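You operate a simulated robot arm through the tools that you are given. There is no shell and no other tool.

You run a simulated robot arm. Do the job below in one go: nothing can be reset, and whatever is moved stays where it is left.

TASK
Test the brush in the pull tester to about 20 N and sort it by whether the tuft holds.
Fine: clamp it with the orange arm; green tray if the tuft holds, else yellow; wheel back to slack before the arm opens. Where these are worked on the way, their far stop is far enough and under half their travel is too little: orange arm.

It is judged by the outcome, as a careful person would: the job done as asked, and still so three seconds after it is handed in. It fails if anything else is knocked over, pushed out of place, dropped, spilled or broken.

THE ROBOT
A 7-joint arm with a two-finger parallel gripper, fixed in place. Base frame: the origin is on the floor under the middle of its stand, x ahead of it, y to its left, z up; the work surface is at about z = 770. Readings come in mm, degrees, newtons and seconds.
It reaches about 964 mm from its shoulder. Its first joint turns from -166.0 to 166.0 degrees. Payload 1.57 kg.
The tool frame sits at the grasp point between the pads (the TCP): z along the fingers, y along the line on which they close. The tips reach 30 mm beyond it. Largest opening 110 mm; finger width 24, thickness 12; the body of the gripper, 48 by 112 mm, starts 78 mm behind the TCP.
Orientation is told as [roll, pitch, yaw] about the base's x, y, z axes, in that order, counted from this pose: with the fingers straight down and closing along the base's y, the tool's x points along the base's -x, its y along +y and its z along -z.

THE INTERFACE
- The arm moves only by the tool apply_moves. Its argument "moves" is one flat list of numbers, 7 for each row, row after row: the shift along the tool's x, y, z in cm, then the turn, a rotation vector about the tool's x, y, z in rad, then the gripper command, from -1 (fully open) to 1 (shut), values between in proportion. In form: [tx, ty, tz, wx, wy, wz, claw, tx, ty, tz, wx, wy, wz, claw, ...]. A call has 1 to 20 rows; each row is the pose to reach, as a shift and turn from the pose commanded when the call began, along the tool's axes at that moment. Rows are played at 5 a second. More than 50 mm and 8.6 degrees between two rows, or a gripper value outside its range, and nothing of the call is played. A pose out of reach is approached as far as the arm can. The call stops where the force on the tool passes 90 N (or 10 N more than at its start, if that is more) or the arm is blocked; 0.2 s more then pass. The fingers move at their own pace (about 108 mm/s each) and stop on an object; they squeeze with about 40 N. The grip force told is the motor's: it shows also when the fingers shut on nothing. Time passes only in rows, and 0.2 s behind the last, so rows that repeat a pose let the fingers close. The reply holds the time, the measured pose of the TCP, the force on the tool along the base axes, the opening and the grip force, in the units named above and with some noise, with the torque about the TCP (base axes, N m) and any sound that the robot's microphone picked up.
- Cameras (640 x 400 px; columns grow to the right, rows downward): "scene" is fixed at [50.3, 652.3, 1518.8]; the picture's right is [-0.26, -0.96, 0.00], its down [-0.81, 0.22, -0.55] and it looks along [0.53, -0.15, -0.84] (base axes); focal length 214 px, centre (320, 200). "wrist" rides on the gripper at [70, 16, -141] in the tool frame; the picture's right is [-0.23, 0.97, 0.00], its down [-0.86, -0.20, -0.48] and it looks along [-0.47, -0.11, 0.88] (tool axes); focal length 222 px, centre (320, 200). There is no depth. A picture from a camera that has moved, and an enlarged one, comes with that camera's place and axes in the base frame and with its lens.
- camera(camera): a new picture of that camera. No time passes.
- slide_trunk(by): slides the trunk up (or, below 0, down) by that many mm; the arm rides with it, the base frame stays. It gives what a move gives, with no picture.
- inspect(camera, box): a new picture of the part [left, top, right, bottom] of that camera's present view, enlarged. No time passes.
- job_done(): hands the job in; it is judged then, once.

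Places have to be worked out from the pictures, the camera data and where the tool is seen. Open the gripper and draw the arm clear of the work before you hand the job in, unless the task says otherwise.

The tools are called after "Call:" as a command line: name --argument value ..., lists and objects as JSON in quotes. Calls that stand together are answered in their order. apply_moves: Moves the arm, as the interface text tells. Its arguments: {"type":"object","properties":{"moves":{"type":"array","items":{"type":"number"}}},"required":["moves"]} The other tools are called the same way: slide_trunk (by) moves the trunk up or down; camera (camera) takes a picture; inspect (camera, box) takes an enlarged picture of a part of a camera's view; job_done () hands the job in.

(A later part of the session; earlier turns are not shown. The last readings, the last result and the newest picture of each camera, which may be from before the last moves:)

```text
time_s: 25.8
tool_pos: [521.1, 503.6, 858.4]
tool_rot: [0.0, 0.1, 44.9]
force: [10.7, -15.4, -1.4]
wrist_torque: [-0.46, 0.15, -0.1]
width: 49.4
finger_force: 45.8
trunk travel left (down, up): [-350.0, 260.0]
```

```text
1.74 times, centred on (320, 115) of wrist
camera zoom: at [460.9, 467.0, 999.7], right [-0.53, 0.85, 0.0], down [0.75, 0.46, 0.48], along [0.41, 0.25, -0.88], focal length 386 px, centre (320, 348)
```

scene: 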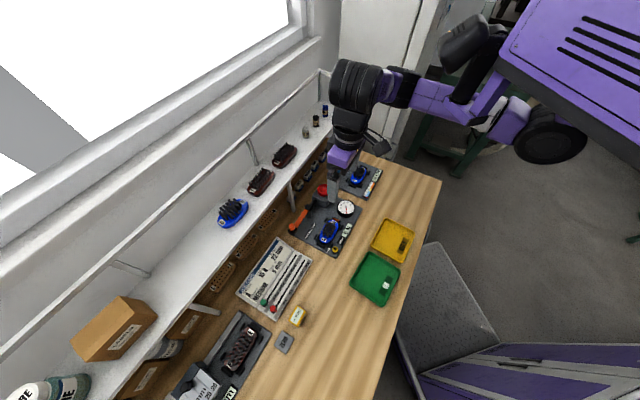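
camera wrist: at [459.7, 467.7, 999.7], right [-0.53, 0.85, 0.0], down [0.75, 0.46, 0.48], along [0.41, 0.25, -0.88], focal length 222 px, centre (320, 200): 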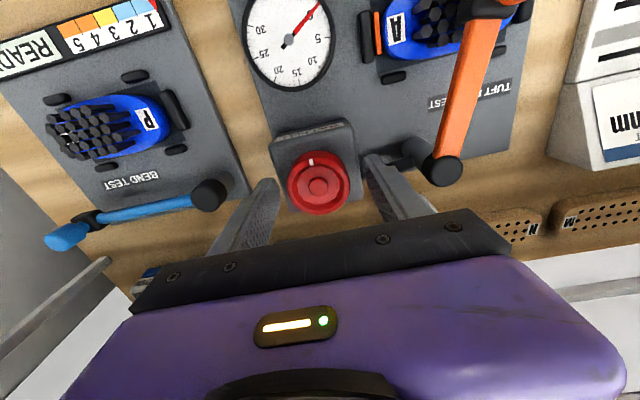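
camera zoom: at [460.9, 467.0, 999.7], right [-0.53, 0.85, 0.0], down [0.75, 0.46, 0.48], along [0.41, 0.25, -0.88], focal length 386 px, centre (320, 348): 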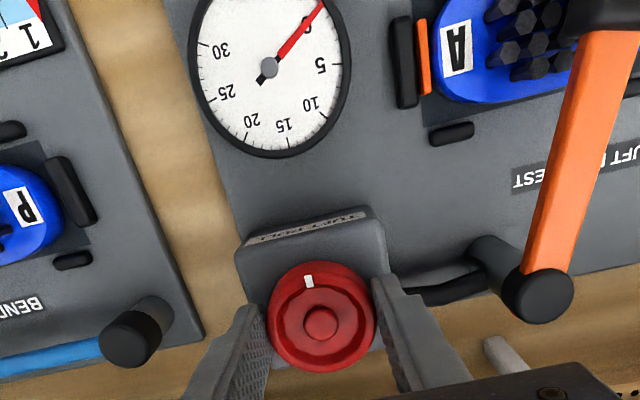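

The wheel is gripped at 49.4 mm, with its centre about 2 mm further toward −s. I re-centre and try a small clockwise turn of 15° while watching the gauge.

Call:
apply_moves --moves '[0, -0.2, 0, 0, 0, 0, 1, 0, -0.2, 0, 0, 0, 0.087, 1, 0, -0.2, 0, 0, 0, 0.174, 1, 0, -0.2, 0, 0, 0, 0.26, 1, 0, -0.2, 0, 0, 0, 0.26, 1]'

Call:
inspect --camera "wrist" --box '[220, 0, 420, 230]'

Call:
inspect --camera "scene" --box '[290, 160, 380, 260]'

```text
time_s: 27.0
tool_pos: [520.0, 504.2, 858.8]
tool_rot: [0.2, 0.0, 30.1]
force: [4.9, 2.6, -4.4]
wrist_torque: [-0.39, -0.1, 0.01]
width: 49.7
finger_force: 44.2
trunk travel left (down, up): [-350.0, 260.0]
```

```text
1.74 times, centred on (320, 115) of wrist
camera zoom: at [453.1, 483.6, 999.7], right [-0.29, 0.96, 0.0], down [0.84, 0.26, 0.48], along [0.46, 0.14, -0.88], focal length 386 px, centre (320, 348)
```

zoom: 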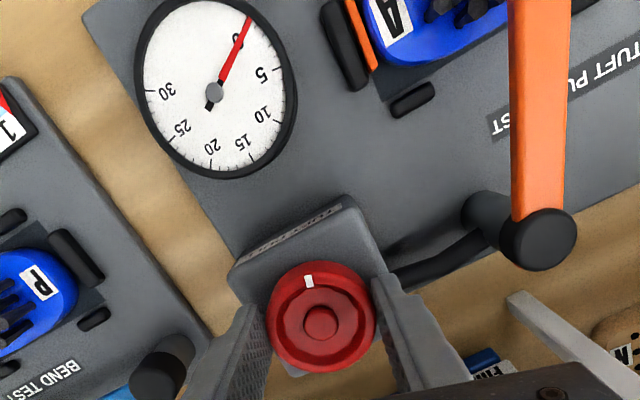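

```text
4.00 times, centred on (335, 210) of scene
camera zoom: at [50.3, 652.3, 1518.8], right [-0.26, -0.96, 0.0], down [-0.81, 0.22, -0.55], along [0.53, -0.15, -0.84], focal length 858 px, centre (260, 160)
```

zoom: 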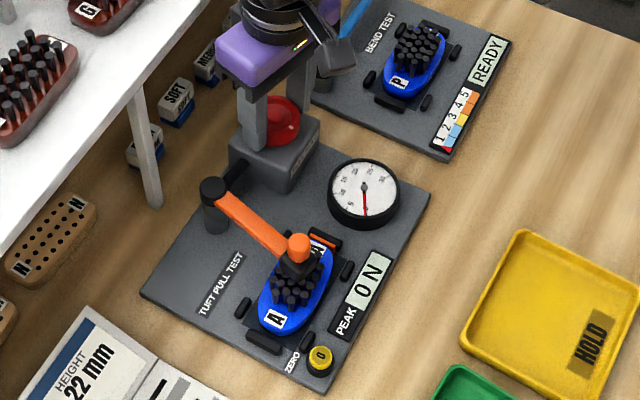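

The wheel turned freely with the hand and the gauge is still at 0, so there may be slack. I continue clockwise by 20° more and check again.

Call:
apply_moves --moves '[0, 0, 0, 0, 0, 0.087, 1, 0, 0, 0, 0, 0, 0.174, 1, 0, 0, 0, 0, 0, 0.26, 1, 0, 0, 0, 0, 0, 0.35, 1, 0, 0, 0, 0, 0, 0.35, 1]'

Call:
inspect --camera "wrist" --box '[180, 0, 380, 230]'

Call:
inspect --camera "scene" --box '[310, 180, 370, 240]'

```text
time_s: 28.2
tool_pos: [520.8, 504.4, 858.0]
tool_rot: [0.1, 0.0, 10.1]
force: [-6.5, 22.3, -8.7]
wrist_torque: [0.06, -0.84, 0.04]
width: 49.8
finger_force: 45.1
trunk travel left (down, up): [-350.0, 260.0]
```

```text
1.74 times, centred on (280, 115) of wrist
camera zoom: at [449.9, 509.0, 999.8], right [0.05, 1.0, 0.0], down [0.88, -0.05, 0.48], along [0.48, -0.02, -0.88], focal length 386 px, centre (390, 348)
```

zoom: 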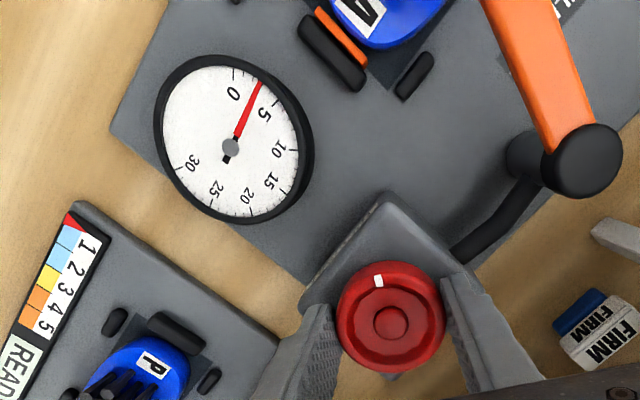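

```text
6.67 times, centred on (340, 210) of scene
camera zoom: at [50.3, 652.3, 1518.8], right [-0.26, -0.96, 0.0], down [-0.81, 0.22, -0.55], along [0.53, -0.15, -0.84], focal length 1430 px, centre (187, 133)
```

zoom: 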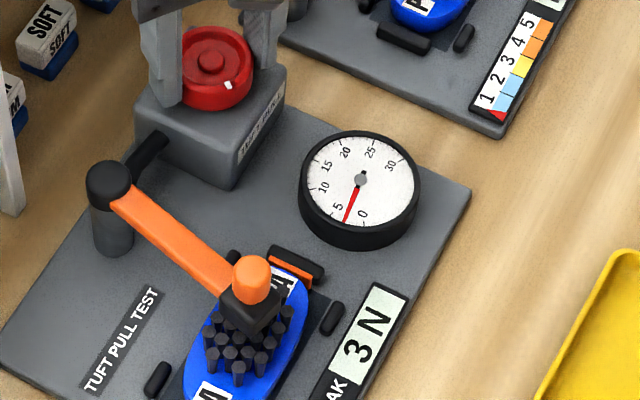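

Clockwise raises the pull: the gauge and PEAK show 3 N after about 35° (with slack). My yaw range downward is limited, so I open the gripper to see whether the wheel holds, then will re-grip further round.

Call:
apply_moves --moves '[0, 0, 0, 0, 0, 0, 0.0, 0, 0, 0, 0, 0, 0, -0.3, 0, 0, 0, 0, 0, 0, -0.3, 0, 0, 0, 0, 0, 0, -0.3]'

Call:
inspect --camera "scene" --box '[310, 180, 370, 240]'

Call:
inspect --camera "wrist" --box '[180, 0, 380, 230]'

```text
time_s: 29.2
tool_pos: [521.6, 504.1, 859.1]
tool_rot: [0.1, -0.1, 10.1]
force: [0.2, -0.6, -0.3]
wrist_torque: [-0.01, 0.03, 0.01]
width: 71.6
finger_force: 0.0
trunk travel left (down, up): [-350.0, 260.0]
```

```text
6.67 times, centred on (340, 210) of scene
camera zoom: at [50.3, 652.3, 1518.8], right [-0.26, -0.96, 0.0], down [-0.81, 0.22, -0.55], along [0.53, -0.15, -0.84], focal length 1430 px, centre (187, 133)
```

zoom: 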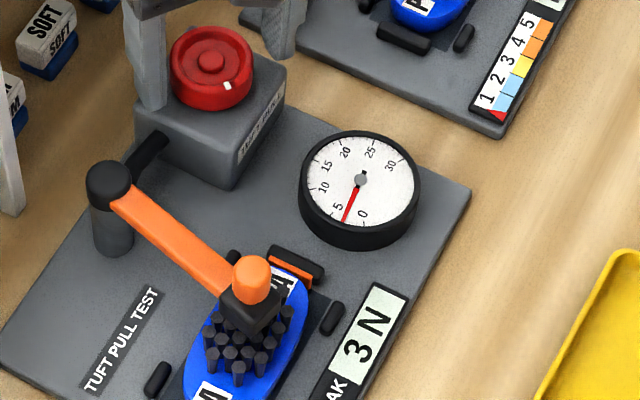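

```text
1.74 times, centred on (280, 115) of wrist
camera zoom: at [451.0, 507.8, 999.9], right [0.05, 1.0, 0.0], down [0.88, -0.05, 0.48], along [0.48, -0.03, -0.88], focal length 386 px, centre (390, 348)
```

zoom: 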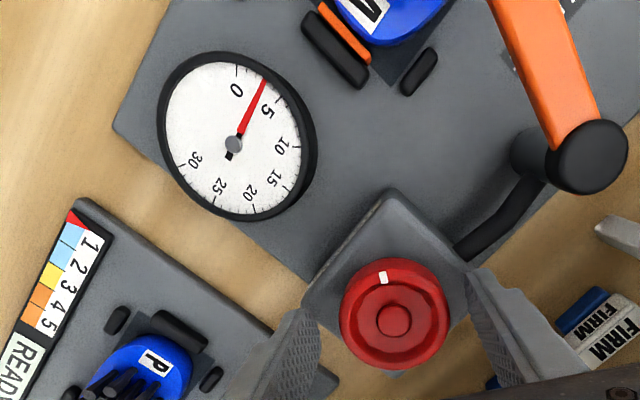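

The wheel holds at 3 N when released. I raise 30 mm and turn the hand counter-clockwise about 105° to yaw ≈115° for a fresh grip.

Call:
apply_moves --moves '[0, 0, -1.5, 0, 0, 0, -0.3, 0, 0.1, -3, 0, 0, 0, -0.3, 0, 0.1, -3, 0, 0, -0.141, -0.3, 0, 0.1, -3, 0, 0, -0.282, -0.3, 0, 0.1, -3, 0, 0, -0.423, -0.3, 0, 0.1, -3, 0, 0, -0.564, -0.3, 0, 0.1, -3, 0, 0, -0.705, -0.3, 0, 0.1, -3, 0, 0, -0.846, -0.3, 0, 0.1, -3, 0, 0, -0.987, -0.3, 0, 0.1, -3, 0, 0, -1.128, -0.3, 0, 0.1, -3, 0, 0, -1.269, -0.3, 0, 0.1, -3, 0, 0, -1.41, -0.3, 0, 0.1, -3, 0, 0, -1.551, -0.3, 0, 0.1, -3, 0, 0, -1.692, -0.3, 0, 0.1, -3, 0, 0, -1.833, -0.3, 0, 0.1, -3, 0, 0, -1.833, -0.3]'

Call:
camera --camera "wrist"

Call:
inspect --camera "scene" --box '[260, 110, 400, 250]'

```text
time_s: 32.6
tool_pos: [522.9, 503.8, 890.2]
tool_rot: [0.0, 0.0, 115.2]
force: [-0.4, -0.7, -0.1]
wrist_torque: [-0.03, -0.01, 0.02]
width: 71.6
finger_force: 0.0
trunk travel left (down, up): [-350.0, 260.0]
```

```text
taken
camera wrist: at [537.1, 434.7, 1030.5], right [-0.98, -0.21, 0.0], down [-0.18, 0.86, 0.48], along [-0.1, 0.47, -0.88], focal length 222 px, centre (320, 200)
```

wrist: 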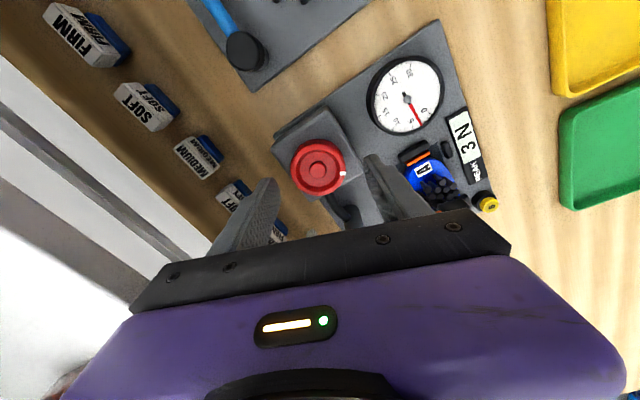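

```text
2.86 times, centred on (330, 180) of scene
camera zoom: at [50.3, 652.3, 1518.8], right [-0.26, -0.96, 0.0], down [-0.81, 0.22, -0.55], along [0.53, -0.15, -0.84], focal length 613 px, centre (291, 257)
```

zoom: 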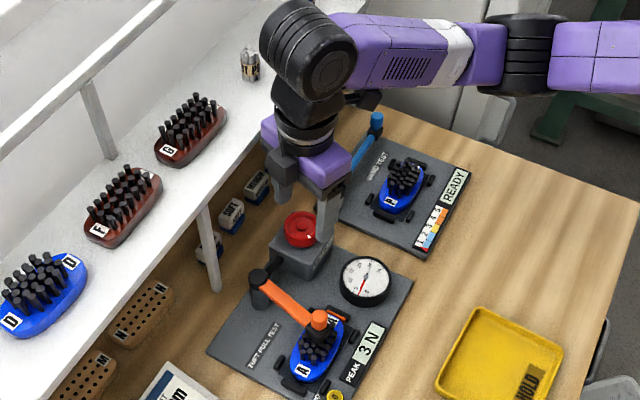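

Yaw 115° is reachable and the wheel still shows 3 N. Averaging the views, the wheel centre is at about (524, 505.5), so I shift ~2 mm, descend and grip.

Call:
apply_moves --moves '[-0.1, -0.18, 1.5, 0, 0, 0, -0.3, -0.1, -0.18, 3.1, 0, 0, 0, -0.3, -0.1, -0.18, 3.1, 0, 0, 0, 1, -0.1, -0.18, 3.1, 0, 0, 0, 1, -0.1, -0.18, 3.1, 0, 0, 0, 1]'

Call:
camera --camera "wrist"

```text
time_s: 33.8
tool_pos: [522.3, 506.1, 856.7]
tool_rot: [0.0, 0.1, 115.1]
force: [2.2, 2.3, -4.0]
wrist_torque: [0.35, -0.16, 0.0]
width: 49.3
finger_force: 45.3
trunk travel left (down, up): [-350.0, 260.0]
```

```text
taken
camera wrist: at [537.6, 437.7, 998.5], right [-0.98, -0.21, 0.0], down [-0.18, 0.86, 0.48], along [-0.1, 0.47, -0.88], focal length 222 px, centre (320, 200)
```

wrist: 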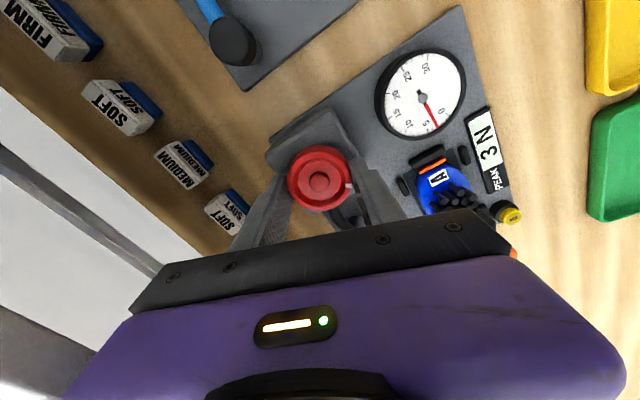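

Gripped with almost no side load. I turn clockwise 30° and read the gauge.

Call:
apply_moves --moves '[0, 0, 0, 0, 0, 0.09, 1, 0, 0, 0, 0, 0, 0.18, 1, 0, 0, 0, 0, 0, 0.27, 1, 0, 0, 0, 0, 0, 0.36, 1, 0, 0, 0, 0, 0, 0.45, 1, 0, 0, 0, 0, 0, 0.52, 1, 0, 0, 0, 0, 0, 0.52, 1]'

Call:
inspect --camera "wrist" --box '[260, 0, 480, 230]'

Call:
inspect --camera "scene" --box '[310, 180, 370, 240]'

```text
time_s: 35.4
tool_pos: [523.4, 505.7, 857.9]
tool_rot: [0.0, 0.0, 85.3]
force: [5.3, 16.6, -11.0]
wrist_torque: [0.27, -0.28, 0.0]
width: 49.4
finger_force: 44.7
trunk travel left (down, up): [-350.0, 260.0]
```

```text
1.74 times, centred on (370, 115) of wrist
camera zoom: at [501.7, 439.4, 998.4], right [-0.95, 0.31, 0.0], down [0.27, 0.84, 0.48], along [0.15, 0.46, -0.88], focal length 386 px, centre (233, 348)
```

zoom: 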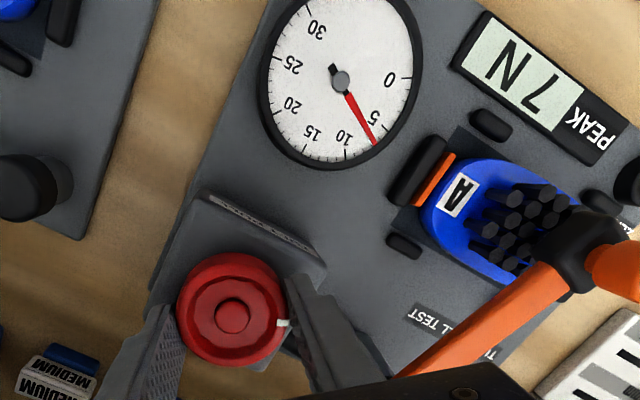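

```text
6.67 times, centred on (340, 210) of scene
camera zoom: at [50.3, 652.3, 1518.8], right [-0.26, -0.96, 0.0], down [-0.81, 0.22, -0.55], along [0.53, -0.15, -0.84], focal length 1430 px, centre (187, 133)
```

zoom: 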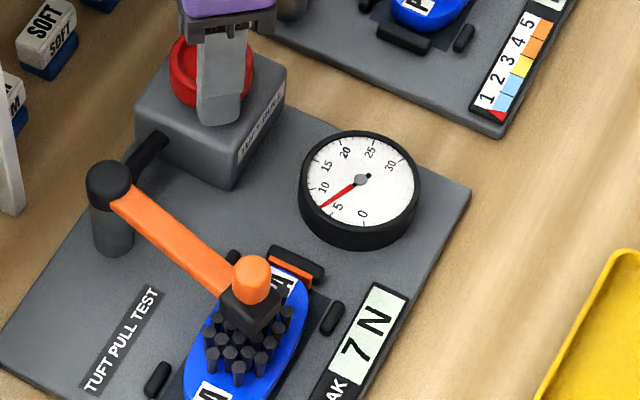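

7 N now (about 0.14 N per degree). I continue clockwise another 30°.

Call:
apply_moves --moves '[0, 0, 0, 0, 0, 0.09, 1, 0, 0, 0, 0, 0, 0.18, 1, 0, 0, 0, 0, 0, 0.27, 1, 0, 0, 0, 0, 0, 0.36, 1, 0, 0, 0, 0, 0, 0.45, 1, 0, 0, 0, 0, 0, 0.52, 1, 0, 0, 0, 0, 0, 0.52, 1]'

Call:
inspect --camera "scene" --box '[310, 180, 370, 240]'

Call:
inspect --camera "wrist" --box '[220, 0, 440, 230]'

```text
time_s: 37.0
tool_pos: [523.7, 507.0, 856.6]
tool_rot: [0.1, 0.2, 55.5]
force: [7.4, 3.8, -17.1]
wrist_torque: [0.07, -0.32, 0.06]
width: 49.0
finger_force: 45.2
trunk travel left (down, up): [-350.0, 260.0]
```

```text
6.67 times, centred on (340, 210) of scene
camera zoom: at [50.3, 652.3, 1518.8], right [-0.26, -0.96, 0.0], down [-0.81, 0.22, -0.55], along [0.53, -0.15, -0.84], focal length 1430 px, centre (187, 133)
```

zoom: 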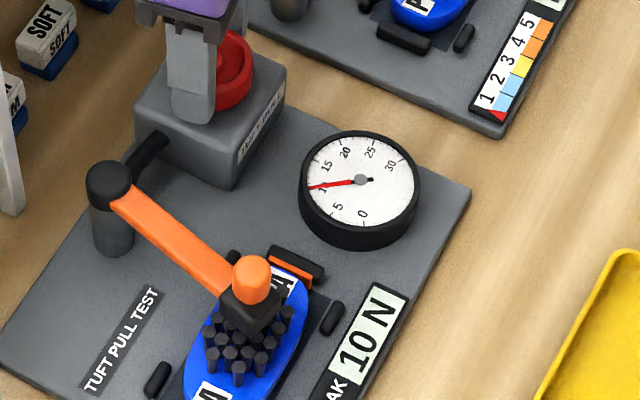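

```text
1.74 times, centred on (330, 115) of wrist
camera zoom: at [471.1, 458.6, 998.8], right [-0.67, 0.74, 0.0], down [0.65, 0.59, 0.48], along [0.35, 0.32, -0.88], focal length 386 px, centre (303, 348)
```

zoom: 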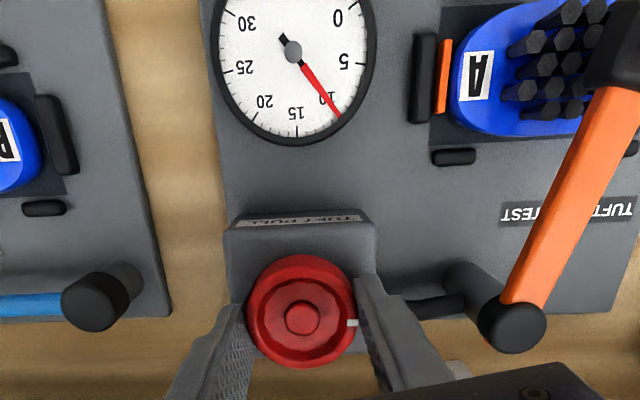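

10 N. I continue clockwise 45° more, watching for any tuft failure.

Call:
apply_moves --moves '[0, 0, 0, 0, 0, 0.09, 1, 0, 0, 0, 0, 0, 0.18, 1, 0, 0, 0, 0, 0, 0.27, 1, 0, 0, 0, 0, 0, 0.36, 1, 0, 0, 0, 0, 0, 0.45, 1, 0, 0, 0, 0, 0, 0.54, 1, 0, 0, 0, 0, 0, 0.63, 1, 0, 0, 0, 0, 0, 0.72, 1, 0, 0, 0, 0, 0, 0.785, 1, 0, 0, 0, 0, 0, 0.785, 1]'

Call:
inspect --camera "scene" --box '[310, 180, 370, 240]'

Call:
inspect --camera "wrist" --box '[180, 0, 400, 230]'

```text
time_s: 39.2
tool_pos: [524.1, 505.5, 858.7]
tool_rot: [0.0, 0.0, 10.3]
force: [17.1, -11.2, -6.2]
wrist_torque: [-0.26, 0.18, 0.03]
width: 48.9
finger_force: 44.8
trunk travel left (down, up): [-350.0, 260.0]
```

```text
6.67 times, centred on (340, 210) of scene
camera zoom: at [50.3, 652.3, 1518.8], right [-0.26, -0.96, 0.0], down [-0.81, 0.22, -0.55], along [0.53, -0.15, -0.84], focal length 1430 px, centre (187, 133)
```

zoom: 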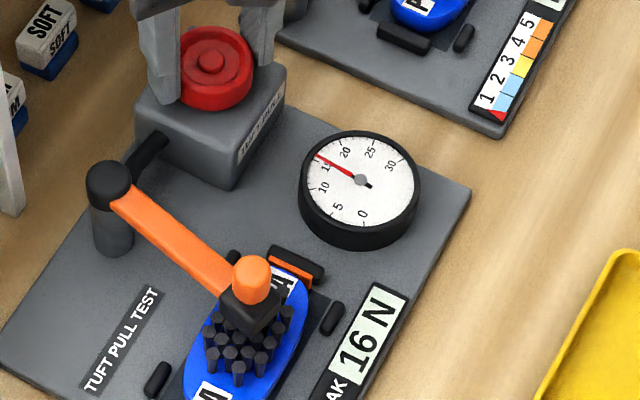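

```text
1.74 times, centred on (290, 115) of wrist
camera zoom: at [452.6, 509.5, 998.8], right [0.05, 1.0, 0.0], down [0.88, -0.04, 0.48], along [0.48, -0.02, -0.88], focal length 386 px, centre (372, 348)
```

zoom: 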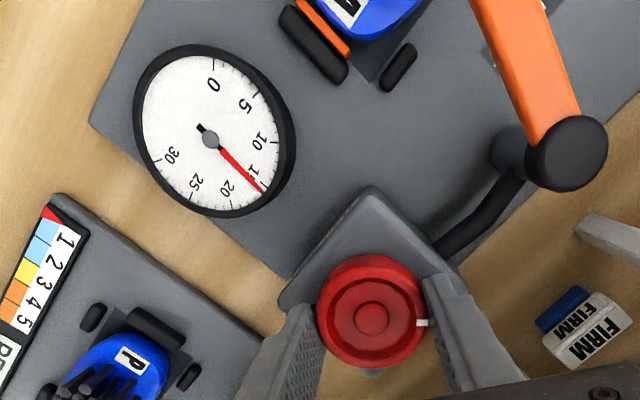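

16 N and the tuft still holds. About 30° more is needed, so I re-grip: open, raise, turn back 70°, descend and close again.

Call:
apply_moves --moves '[0, 0, 0, 0, 0, 0, -0.3, 0, 0, 0, 0, 0, 0, -0.3, 0, 0, -1.5, 0, 0, 0, -0.3, 0, 0, -3, 0, 0, 0, -0.3, 0, 0, -3, 0, 0, -0.14, -0.3, 0, 0, -3, 0, 0, -0.28, -0.3, 0, 0, -3, 0, 0, -0.42, -0.3, 0, 0, -3, 0, 0, -0.56, -0.3, 0, 0, -3, 0, 0, -0.7, -0.3, 0, 0, -3, 0, 0, -0.84, -0.3, 0, 0, -3, 0, 0, -0.98, -0.3, 0, 0, -3, 0, 0, -1.12, -0.3, 0, 0, -3, 0, 0, -1.22, -0.3, 0, 0, -3, 0, 0, -1.22, -0.3]'

Call:
camera --camera "wrist"

Call:
inspect --camera "scene" --box '[310, 180, 370, 240]'

```text
time_s: 42.2
tool_pos: [523.1, 506.8, 888.0]
tool_rot: [0.1, -0.1, 80.5]
force: [-0.6, 0.6, 0.3]
wrist_torque: [0.01, 0.01, -0.03]
width: 71.2
finger_force: 0.0
trunk travel left (down, up): [-350.0, 260.0]
```

```text
taken
camera wrist: at [495.9, 441.0, 1029.4], right [-0.92, 0.38, 0.0], down [0.34, 0.81, 0.48], along [0.18, 0.44, -0.88], focal length 222 px, centre (320, 200)
```

wrist: 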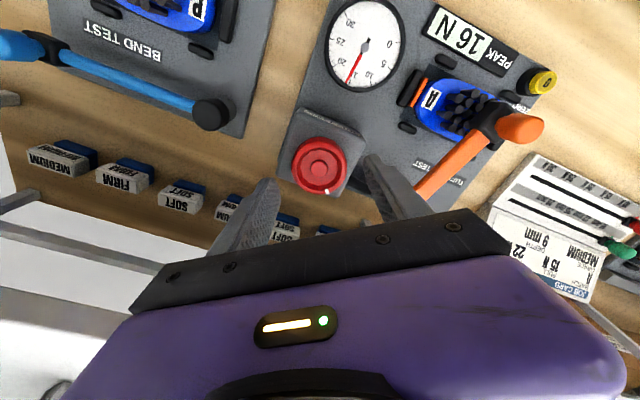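

```text
6.67 times, centred on (340, 210) of scene
camera zoom: at [50.3, 652.3, 1518.8], right [-0.26, -0.96, 0.0], down [-0.81, 0.22, -0.55], along [0.53, -0.15, -0.84], focal length 1430 px, centre (187, 133)
```

zoom: 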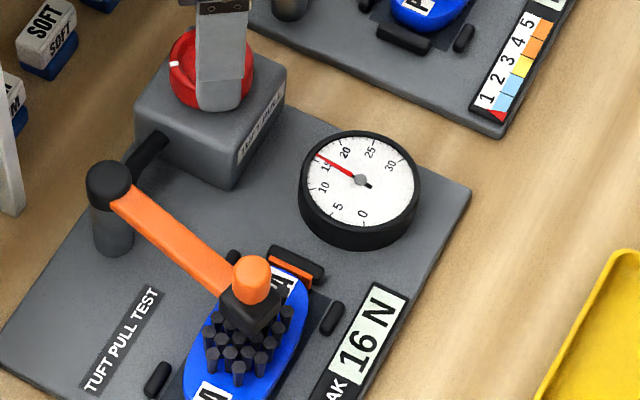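

Gauge holds at 16 N and the hand is at yaw 80° over the wheel. I descend and grip again.

Call:
apply_moves --moves '[0, 0, 1.5, 0, 0, 0, -0.3, 0, 0, 3.0, 0, 0, 0, -0.3, 0, 0, 3.0, 0, 0, 0, 1, 0, 0, 3.0, 0, 0, 0, 1, 0, 0, 3.0, 0, 0, 0, 1]'

Call:
inspect --camera "wrist" --box '[260, 0, 480, 230]'

```text
time_s: 43.4
tool_pos: [523.8, 505.5, 857.9]
tool_rot: [0.0, 0.2, 80.4]
force: [0.8, -0.7, -2.5]
wrist_torque: [-0.05, 0.11, 0.02]
width: 49.3
finger_force: 44.9
trunk travel left (down, up): [-350.0, 260.0]
```

```text
1.74 times, centred on (370, 115) of wrist
camera zoom: at [496.1, 440.7, 999.2], right [-0.92, 0.39, 0.0], down [0.34, 0.81, 0.48], along [0.18, 0.44, -0.88], focal length 386 px, centre (233, 348)
```

zoom: 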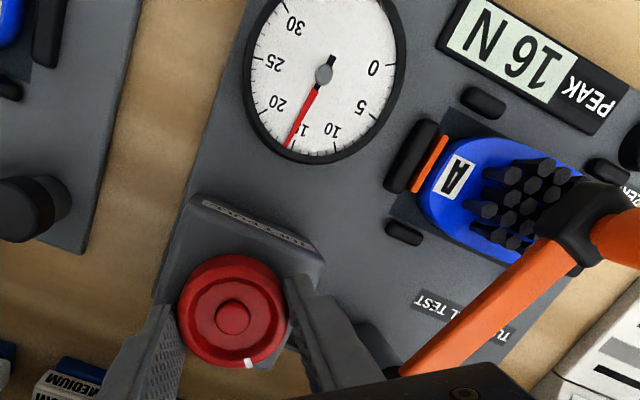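

Gripped with no side load. I turn 20° clockwise and read.

Call:
apply_moves --moves '[0, 0, 0, 0, 0, 0.07, 1, 0, 0, 0, 0, 0, 0.14, 1, 0, 0, 0, 0, 0, 0.21, 1, 0, 0, 0, 0, 0, 0.28, 1, 0, 0, 0, 0, 0, 0.35, 1, 0, 0, 0, 0, 0, 0.35, 1]'

Call:
inspect --camera "wrist" --box '[240, 0, 460, 230]'

Call:
inspect --camera "scene" --box '[310, 180, 370, 240]'

```text
time_s: 44.8
tool_pos: [522.5, 504.6, 857.4]
tool_rot: [0.0, 0.0, 60.4]
force: [2.7, 2.4, -0.5]
wrist_torque: [-0.52, 0.17, 0.0]
width: 49.5
finger_force: 45.2
trunk travel left (down, up): [-350.0, 260.0]
```

```text
1.74 times, centred on (350, 115) of wrist
camera zoom: at [475.3, 454.0, 999.2], right [-0.73, 0.68, 0.0], down [0.6, 0.64, 0.48], along [0.32, 0.35, -0.88], focal length 386 px, centre (268, 348)
```

zoom: 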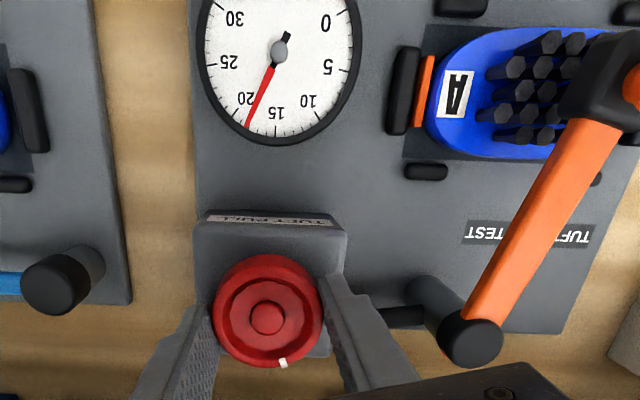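

```text
6.67 times, centred on (340, 210) of scene
camera zoom: at [50.3, 652.3, 1518.8], right [-0.26, -0.96, 0.0], down [-0.81, 0.22, -0.55], along [0.53, -0.15, -0.84], focal length 1430 px, centre (187, 133)
```

zoom: 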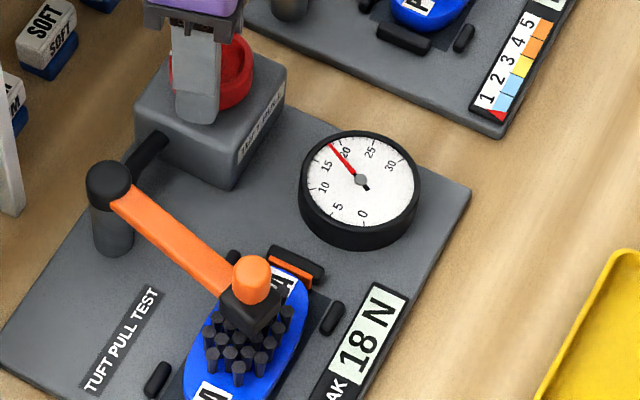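

18 N. I turn about 13° more to reach 20 N.

Call:
apply_moves --moves '[0, 0, 0, 0, 0, 0.06, 1, 0, 0, 0, 0, 0, 0.12, 1, 0, 0, 0, 0, 0, 0.18, 1, 0, 0, 0, 0, 0, 0.23, 1, 0, 0, 0, 0, 0, 0.23, 1]'

Call:
inspect --camera "wrist" --box '[220, 0, 440, 230]'

Call:
inspect --camera "scene" --box '[310, 180, 370, 240]'

```text
time_s: 46.0
tool_pos: [523.0, 505.4, 857.2]
tool_rot: [0.0, 0.2, 47.1]
force: [4.5, -10.6, 2.8]
wrist_torque: [-0.73, 0.1, 0.02]
width: 49.6
finger_force: 44.8
trunk travel left (down, up): [-350.0, 260.0]
```

```text
1.74 times, centred on (330, 115) of wrist
camera zoom: at [464.7, 466.7, 999.3], right [-0.56, 0.83, 0.0], down [0.73, 0.49, 0.48], along [0.4, 0.27, -0.88], focal length 386 px, centre (303, 348)
```

zoom: 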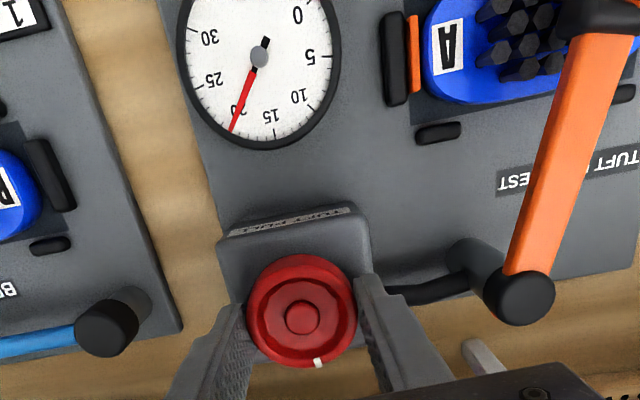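

```text
6.67 times, centred on (340, 210) of scene
camera zoom: at [50.3, 652.3, 1518.8], right [-0.26, -0.96, 0.0], down [-0.81, 0.22, -0.55], along [0.53, -0.15, -0.84], focal length 1430 px, centre (187, 133)
```

zoom: 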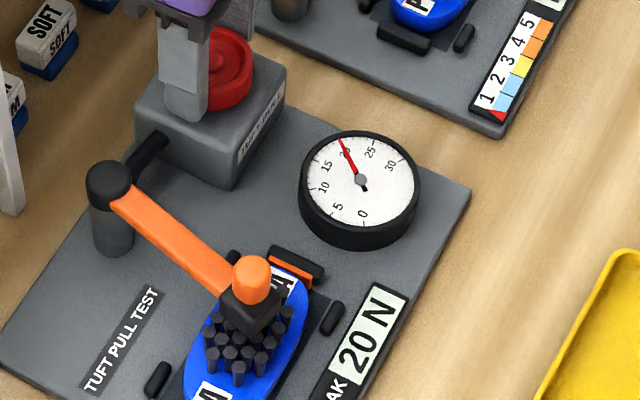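

PEAK and the gauge both show 20 N. I hold there for about two seconds to see whether the tuft keeps the load.

Call:
apply_moves --moves '[0, 0, 0, 0, 0, 0, 1, 0, 0, 0, 0, 0, 0, 1, 0, 0, 0, 0, 0, 0, 1, 0, 0, 0, 0, 0, 0, 1, 0, 0, 0, 0, 0, 0, 1, 0, 0, 0, 0, 0, 0, 1, 0, 0, 0, 0, 0, 0, 1, 0, 0, 0, 0, 0, 0, 1, 0, 0, 0, 0, 0, 0, 1, 0, 0, 0, 0, 0, 0, 1]'

Call:
inspect --camera "scene" --box '[310, 180, 370, 240]'

Call:
inspect --camera "wrist" --box '[340, 0, 460, 100]'

```text
time_s: 48.2
tool_pos: [523.6, 506.5, 857.7]
tool_rot: [0.0, 0.1, 47.2]
force: [8.3, -17.0, 6.3]
wrist_torque: [-0.25, -0.12, 0.02]
width: 49.4
finger_force: 45.2
trunk travel left (down, up): [-350.0, 260.0]
```

```text
6.67 times, centred on (340, 210) of scene
camera zoom: at [50.3, 652.3, 1518.8], right [-0.26, -0.96, 0.0], down [-0.81, 0.22, -0.55], along [0.53, -0.15, -0.84], focal length 1430 px, centre (187, 133)
```

zoom: 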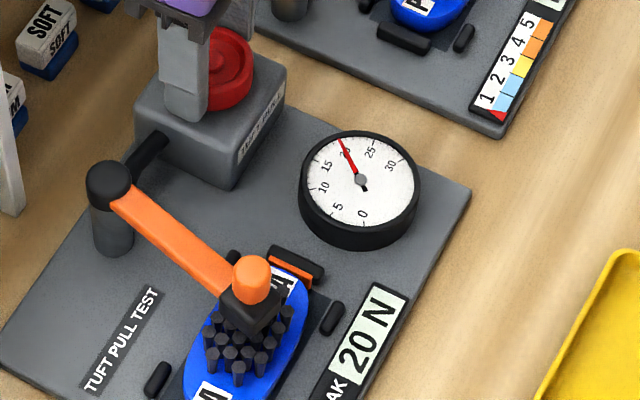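

```text
4.00 times, centred on (400, 50) of wrist
camera zoom: at [464.7, 466.6, 999.2], right [-0.56, 0.83, 0.0], down [0.73, 0.49, 0.48], along [0.4, 0.27, -0.88], focal length 888 px, centre (0, 800)
```

zoom: 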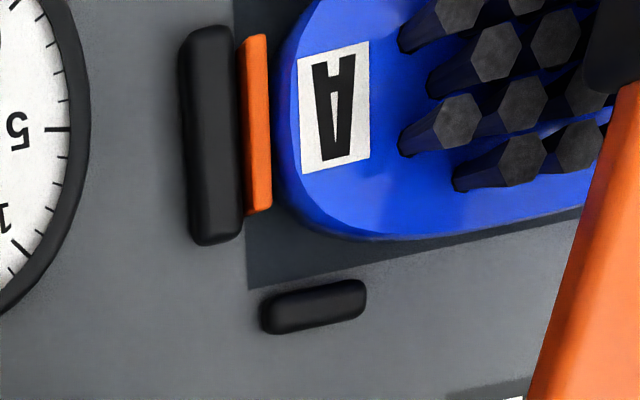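

The reading stayed at 20 N, so the tuft holds: green tray. Now I turn the wheel back counter-clockwise, first about 78°.

Call:
apply_moves --moves '[0, 0, 0, 0, 0, -0.09, 1, 0, 0, 0, 0, 0, -0.18, 1, 0, 0, 0, 0, 0, -0.27, 1, 0, 0, 0, 0, 0, -0.36, 1, 0, 0, 0, 0, 0, -0.45, 1, 0, 0, 0, 0, 0, -0.54, 1, 0, 0, 0, 0, 0, -0.63, 1, 0, 0, 0, 0, 0, -0.72, 1, 0, 0, 0, 0, 0, -0.81, 1, 0, 0, 0, 0, 0, -0.9, 1, 0, 0, 0, 0, 0, -0.99, 1, 0, 0, 0, 0, 0, -1.08, 1, 0, 0, 0, 0, 0, -1.17, 1, 0, 0, 0, 0, 0, -1.26, 1, 0, 0, 0, 0, 0, -1.35, 1, 0, 0, 0, 0, 0, -1.35, 1]'

Call:
inspect --camera "scene" --box '[310, 180, 370, 240]'

Call:
camera --camera "wrist"

```text
time_s: 51.6
tool_pos: [523.4, 504.8, 857.6]
tool_rot: [-0.1, 0.0, 124.5]
force: [10.0, -1.0, 4.4]
wrist_torque: [0.14, -0.3, 0.0]
width: 49.3
finger_force: 45.0
trunk travel left (down, up): [-350.0, 260.0]
```

```text
6.67 times, centred on (340, 210) of scene
camera zoom: at [50.3, 652.3, 1518.8], right [-0.26, -0.96, 0.0], down [-0.81, 0.22, -0.55], along [0.53, -0.15, -0.84], focal length 1430 px, centre (187, 133)
```

zoom: 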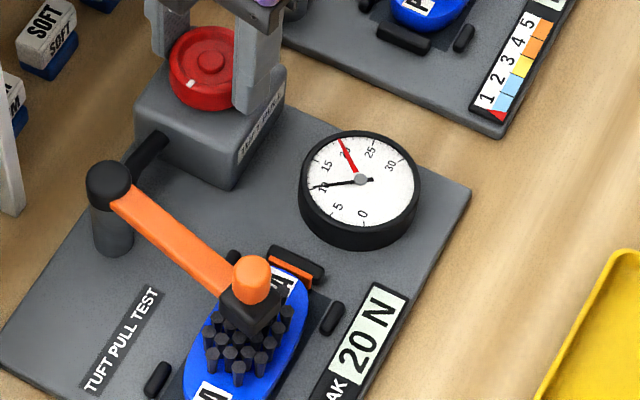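

```text
taken
camera wrist: at [549.4, 439.9, 999.1], right [-0.93, -0.37, 0.0], down [-0.32, 0.82, 0.48], along [-0.18, 0.45, -0.88], focal length 222 px, centre (320, 200)
```

wrist: 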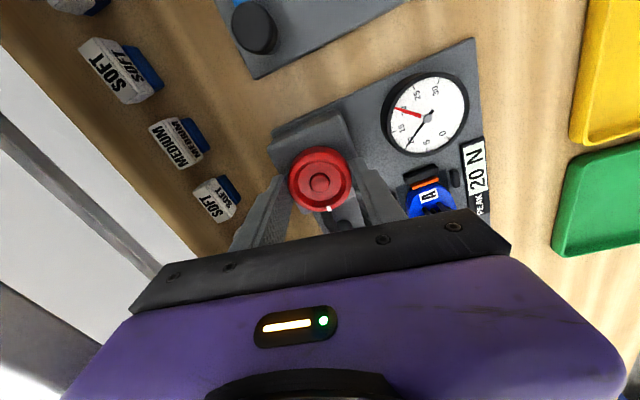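

The red needle is the drag pointer (20 N) and the black live needle has come back elastically to about 10 N, confirming the tuft held. I re-grip: open, raise, turn the hand back to yaw ≈10°.

Call:
apply_moves --moves '[0, 0, 0, 0, 0, 0, -0.3, 0, 0, 0, 0, 0, 0, -0.3, 0, 0, -1.5, 0, 0, 0, -0.3, 0, 0, -3, 0, 0, 0, -0.3, 0, 0, -3, 0, 0, 0.14, -0.3, 0, 0, -3, 0, 0, 0.28, -0.3, 0, 0, -3, 0, 0, 0.42, -0.3, 0, 0, -3, 0, 0, 0.56, -0.3, 0, 0, -3, 0, 0, 0.7, -0.3, 0, 0, -3, 0, 0, 0.84, -0.3, 0, 0, -3, 0, 0, 0.98, -0.3, 0, 0, -3, 0, 0, 1.12, -0.3, 0, 0, -3, 0, 0, 1.26, -0.3, 0, 0, -3, 0, 0, 1.4, -0.3, 0, 0, -3, 0, 0, 1.54, -0.3, 0, 0, -3, 0, 0, 1.68, -0.3, 0, 0, -3, 0, 0, 1.82, -0.3, 0, 0, -3, 0, 0, 1.96, -0.3, 0, 0, -3, 0, 0, 2.0, -0.3, 0, 0, -3, 0, 0, 2.0, -0.3]'

Call:
camera --camera "wrist"

Call:
inspect --camera "scene" --box '[310, 180, 370, 240]'

```text
time_s: 55.8
tool_pos: [522.5, 506.3, 887.2]
tool_rot: [0.1, -0.1, 9.9]
force: [0.1, 0.2, -0.3]
wrist_torque: [-0.02, 0.02, -0.04]
width: 71.7
finger_force: 0.1
trunk travel left (down, up): [-350.0, 260.0]
```

```text
taken
camera wrist: at [451.4, 511.1, 1029.3], right [0.06, 1.0, 0.0], down [0.88, -0.05, 0.48], along [0.48, -0.03, -0.88], focal length 222 px, centre (320, 200)
```

wrist: 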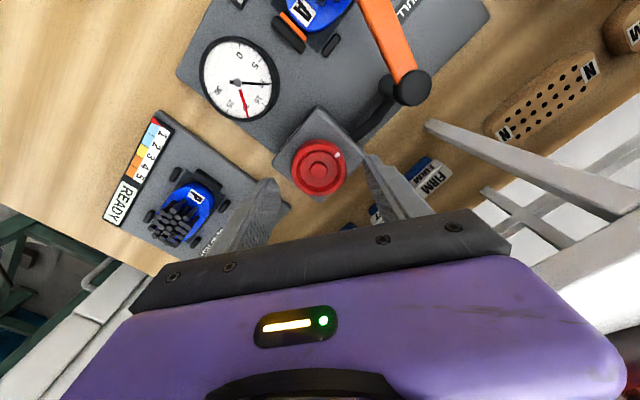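

```text
6.67 times, centred on (340, 210) of scene
camera zoom: at [50.3, 652.3, 1518.8], right [-0.26, -0.96, 0.0], down [-0.81, 0.22, -0.55], along [0.53, -0.15, -0.84], focal length 1430 px, centre (187, 133)
```

zoom: 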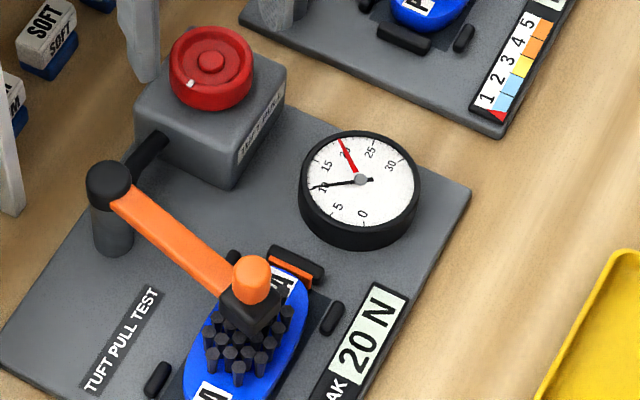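

Live needle at 10 N, holding. I descend and grip again.

Call:
apply_moves --moves '[0, 0, 1.5, 0, 0, 0, -0.3, 0, 0, 3.0, 0, 0, 0, -0.3, 0, 0, 3.0, 0, 0, 0, 1, 0, 0, 3.0, 0, 0, 0, 1, 0, 0, 3.0, 0, 0, 0, 1]'

Call:
inspect --camera "wrist" --box '[180, 0, 400, 230]'

```text
time_s: 57.0
tool_pos: [523.6, 506.0, 856.9]
tool_rot: [0.0, 0.1, 10.0]
force: [1.5, -7.9, -2.1]
wrist_torque: [-0.34, 0.32, 0.0]
width: 49.1
finger_force: 45.2
trunk travel left (down, up): [-350.0, 260.0]
```

```text
1.74 times, centred on (290, 115) of wrist
camera zoom: at [452.4, 510.2, 998.9], right [0.06, 1.0, 0.0], down [0.88, -0.05, 0.48], along [0.48, -0.03, -0.88], focal length 386 px, centre (372, 348)
```

zoom: 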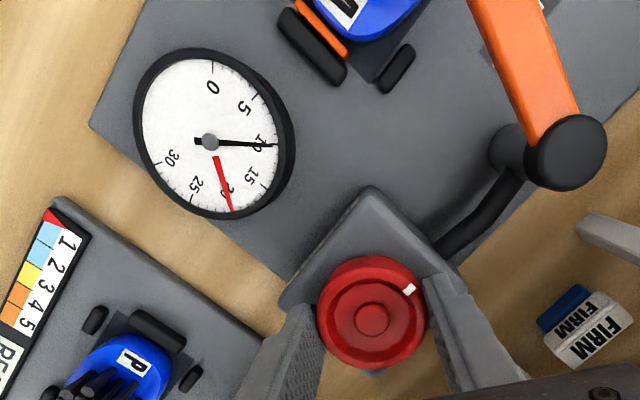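

Gripped. I turn counter-clockwise about 86° and then read the live needle.

Call:
apply_moves --moves '[0, 0, 0, 0, 0, -0.09, 1, 0, 0, 0, 0, 0, -0.18, 1, 0, 0, 0, 0, 0, -0.27, 1, 0, 0, 0, 0, 0, -0.36, 1, 0, 0, 0, 0, 0, -0.45, 1, 0, 0, 0, 0, 0, -0.54, 1, 0, 0, 0, 0, 0, -0.63, 1, 0, 0, 0, 0, 0, -0.72, 1, 0, 0, 0, 0, 0, -0.81, 1, 0, 0, 0, 0, 0, -0.9, 1, 0, 0, 0, 0, 0, -0.99, 1, 0, 0, 0, 0, 0, -1.08, 1, 0, 0, 0, 0, 0, -1.17, 1, 0, 0, 0, 0, 0, -1.26, 1, 0, 0, 0, 0, 0, -1.35, 1, 0, 0, 0, 0, 0, -1.44, 1, 0, 0, 0, 0, 0, -1.5, 1, 0, 0, 0, 0, 0, -1.5, 1]'

Call:
inspect --camera "scene" --box '[310, 180, 370, 240]'

Call:
inspect --camera "wrist" --box '[260, 0, 480, 230]'

```text
time_s: 60.8
tool_pos: [523.5, 505.4, 858.0]
tool_rot: [0.0, 0.1, 96.0]
force: [7.7, -11.7, -3.6]
wrist_torque: [-1.19, -0.18, 0.0]
width: 49.0
finger_force: 44.9
trunk travel left (down, up): [-350.0, 260.0]
```

```text
6.67 times, centred on (340, 210) of scene
camera zoom: at [50.3, 652.3, 1518.8], right [-0.26, -0.96, 0.0], down [-0.81, 0.22, -0.55], along [0.53, -0.15, -0.84], focal length 1430 px, centre (187, 133)
```

zoom: 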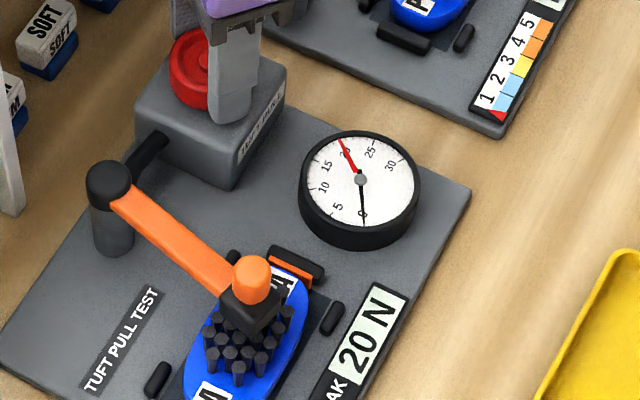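

```text
1.74 times, centred on (370, 115) of wrist
camera zoom: at [514.5, 435.7, 998.9], right [-0.99, 0.12, 0.0], down [0.11, 0.87, 0.48], along [0.06, 0.47, -0.88], focal length 386 px, centre (233, 348)
```

zoom: 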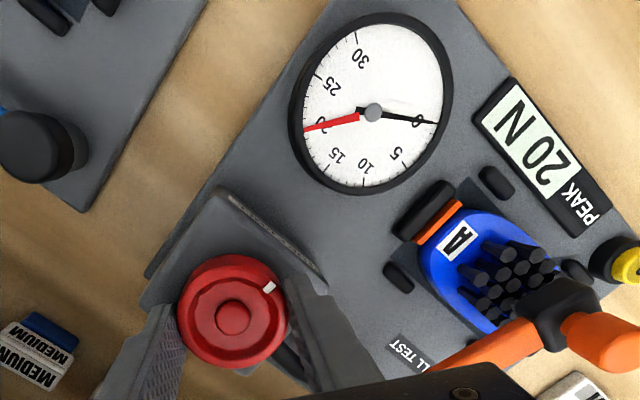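

The live needle is at 0. I turn another ~8° counter-clockwise for full slack (near the wheel's start mark), then release.

Call:
apply_moves --moves '[0, 0, 0, 0, 0, -0.05, 1, 0, 0, 0, 0, 0, -0.1, 1, 0, 0, 0, 0, 0, -0.15, 1, 0, 0, 0, 0, 0, -0.15, 1]'

Call:
apply_moves --moves '[0, 0, 0, 0, 0, 0, -0.3, 0, 0, 0, 0, 0, 0, -0.3, 0, 0, -2, 0, 0, 0, -0.3, 0, 0, -4, 0, 0, 0, -0.3, 0, 0, -6, 0, 0, 0, -0.3, 0, 0, -6, 0, 0, 0, -0.3]'

Call:
inspect --camera "scene" --box '[310, 180, 370, 240]'

Call:
camera --camera "wrist"

```text
time_s: 61.8
tool_pos: [523.7, 506.6, 857.0]
tool_rot: [-0.1, -0.1, 104.5]
force: [4.2, -5.4, -2.8]
wrist_torque: [0.01, -0.07, -1.14]
width: 49.1
finger_force: 45.1
trunk travel left (down, up): [-350.0, 260.0]
```

```text
time_s: 63.2
tool_pos: [522.4, 508.0, 916.8]
tool_rot: [0.2, -0.1, 104.5]
force: [-0.1, -0.4, -1.0]
wrist_torque: [0.03, 0.03, 0.02]
width: 71.7
finger_force: 0.1
trunk travel left (down, up): [-350.0, 260.0]
```

```text
6.67 times, centred on (340, 210) of scene
camera zoom: at [50.3, 652.3, 1518.8], right [-0.26, -0.96, 0.0], down [-0.81, 0.22, -0.55], along [0.53, -0.15, -0.84], focal length 1430 px, centre (187, 133)
```

zoom: 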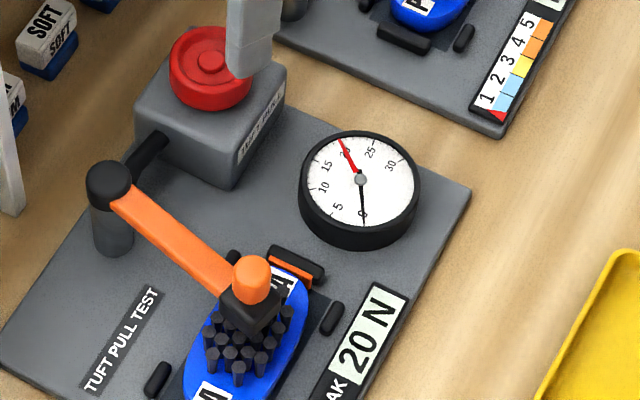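

```text
taken
camera wrist: at [524.3, 436.5, 1058.1], right [-1.0, -0.02, 0.0], down [-0.02, 0.88, 0.48], along [-0.01, 0.48, -0.88], focal length 222 px, centre (320, 200)
```

wrist: 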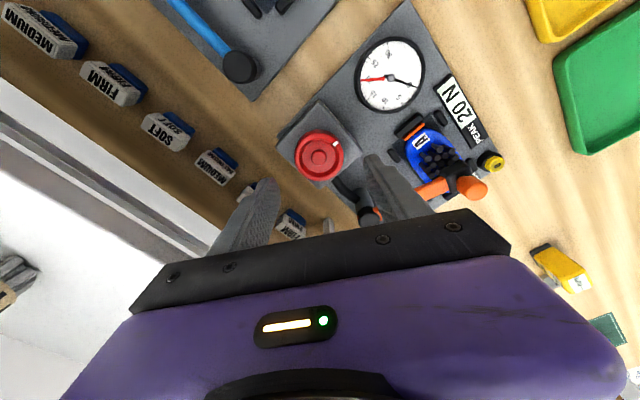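

The wheel hit its slack end stop, the live needle is at 0 and the wheel mark is back at its start. I raise and turn the hand back to yaw 45° to open the orange arm.

Call:
apply_moves --moves '[0, 0, -2, 0, 0, 0, -0.3, 0, 0, -4, 0, 0, 0.13, -0.3, 0, 0, -6, 0, 0, 0.26, -0.3, 0, 0, -7, 0, 0, 0.39, -0.3, 0, 0, -7, 0, 0, 0.52, -0.3, 0, 0, -7, 0, 0, 0.65, -0.3, 0, 0, -7, 0, 0, 0.78, -0.3, 0, 0, -7, 0, 0, 0.91, -0.3, 0, 0, -7, 0, 0, 1.04, -0.3, 0, 0, -7, 0, 0, 1.04, -0.3]'

```text
time_s: 65.4
tool_pos: [522.8, 506.0, 988.1]
tool_rot: [-0.1, 0.2, 44.8]
force: [-0.1, -1.0, -0.5]
wrist_torque: [0.02, -0.02, -0.01]
width: 71.5
finger_force: 0.1
trunk travel left (down, up): [-350.0, 260.0]
```

Now I move to above the knob (n≈632, s≈111) with the same 25° tilt and a 50 mm opening.

Call:
apply_moves --moves '[2.1, 2.46, 0.5, 0, -0.086, 0, 0.09, 4.2, 4.92, 1.5, 0, -0.172, 0, 0.09, 6.3, 7.38, 2.7, 0, -0.258, 0, 0.09, 8.4, 9.84, 4, 0, -0.344, 0, 0.09, 10.45, 12.3, 5.3, 0, -0.43, 0, 0.09, 10.45, 12.3, 5.3, 0, -0.43, 0, 0.09]'

Call:
inspect --camera "wrist" --box '[170, 60, 430, 260]'

```text
time_s: 66.8
tool_pos: [363.8, 519.7, 934.3]
tool_rot: [0.1, -24.6, 44.9]
force: [0.4, -0.5, -1.2]
wrist_torque: [-0.04, -0.01, -0.03]
width: 50.2
finger_force: 0.1
trunk travel left (down, up): [-350.0, 260.0]
```

```text
2.00 times, centred on (300, 160) of wrist
camera zoom: at [265.3, 445.5, 1033.9], right [-0.54, 0.84, 0.1], down [0.55, 0.27, 0.79], along [0.64, 0.48, -0.6], focal length 444 px, centre (360, 280)
```

zoom: 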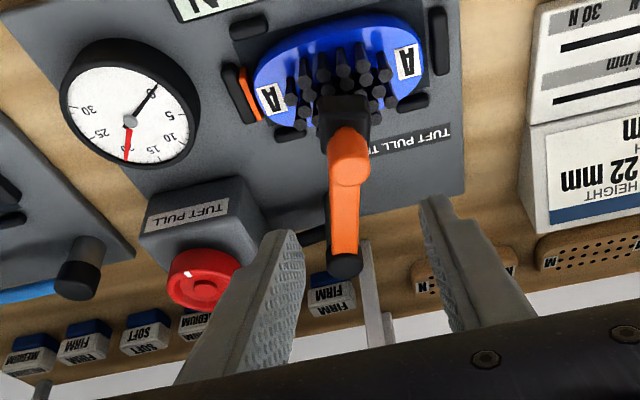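

The knob is centred (s≈110.6, n≈634). I descend 58 mm and close on it.

Call:
apply_moves --moves '[0.8, 0, 1.76, 0, 0, 0, 0.09, 1.6, 0, 3.5, 0, 0, 0, 0.09, 2.41, 0, 5.27, 0, 0, 0, 0.09, 2.41, 0, 5.27, 0, 0, 0, 1, 2.41, 0, 5.27, 0, 0, 0, 1, 2.41, 0, 5.27, 0, 0, 0, 1]'

Call:
inspect --camera "wrist" --box '[170, 60, 430, 260]'

```text
time_s: 68.2
tool_pos: [359.6, 520.0, 878.3]
tool_rot: [0.1, -24.6, 45.0]
force: [0.4, 0.8, -1.0]
wrist_torque: [0.28, -0.24, 0.06]
width: 18.8
finger_force: 33.2
trunk travel left (down, up): [-350.0, 260.0]
```

```text
2.00 times, centred on (300, 160) of wrist
camera zoom: at [263.4, 445.8, 976.5], right [-0.54, 0.84, 0.09], down [0.55, 0.27, 0.79], along [0.64, 0.48, -0.6], focal length 444 px, centre (360, 280)
```

zoom: 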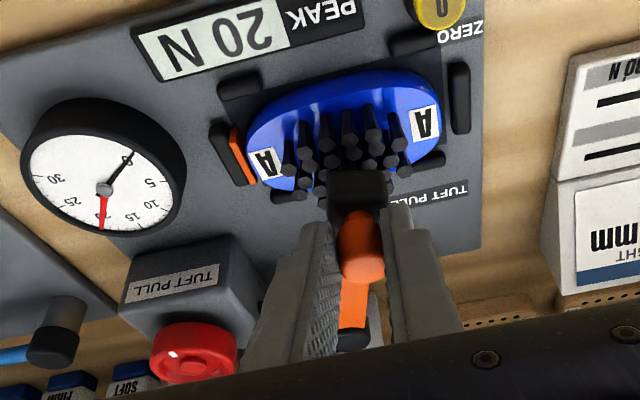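

Knob gripped. I swing the arm back along the same arc to about 40° and check the load.

Call:
apply_moves --moves '[-0.12, 0.5, 0.056, 0, 0, 0, 1, -0.245, 1.03, 0.112, 0, 0, 0, 1, -0.4, 1.46, 0.186, 0, 0, 0, 1, -0.568, 1.895, 0.26, 0, 0, 0, 1, -0.964, 2.725, 0.441, 0, 0, 0, 1, -1.418, 3.51, 0.649, 0, 0, 0, 1, -1.936, 4.26, 0.886, 0, 0, 0, 1, -2.509, 4.95, 1.148, 0, 0, 0, 1, -3.136, 5.58, 1.435, 0, 0, 0, 1]'

Call:
inspect --camera "wrist" --box '[170, 60, 430, 260]'

```text
time_s: 70.2
tool_pos: [346.7, 583.2, 876.6]
tool_rot: [0.0, -24.6, 44.9]
force: [3.3, -3.3, 4.1]
wrist_torque: [-0.22, 0.05, -0.34]
width: 19.2
finger_force: 33.3
trunk travel left (down, up): [-350.0, 260.0]
```

```text
2.00 times, centred on (300, 160) of wrist
camera zoom: at [248.9, 508.9, 976.5], right [-0.54, 0.84, 0.09], down [0.55, 0.27, 0.79], along [0.64, 0.48, -0.6], focal length 444 px, centre (360, 280)
```

zoom: 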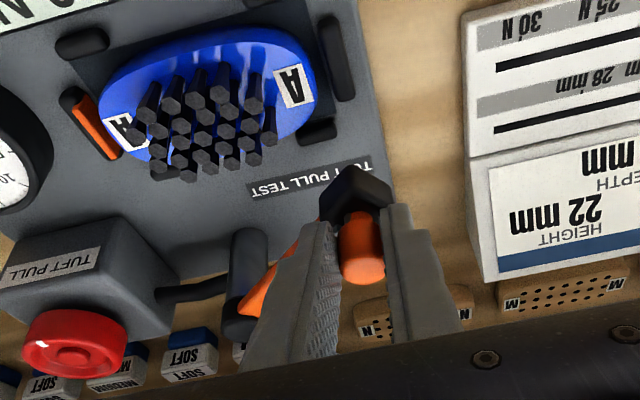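

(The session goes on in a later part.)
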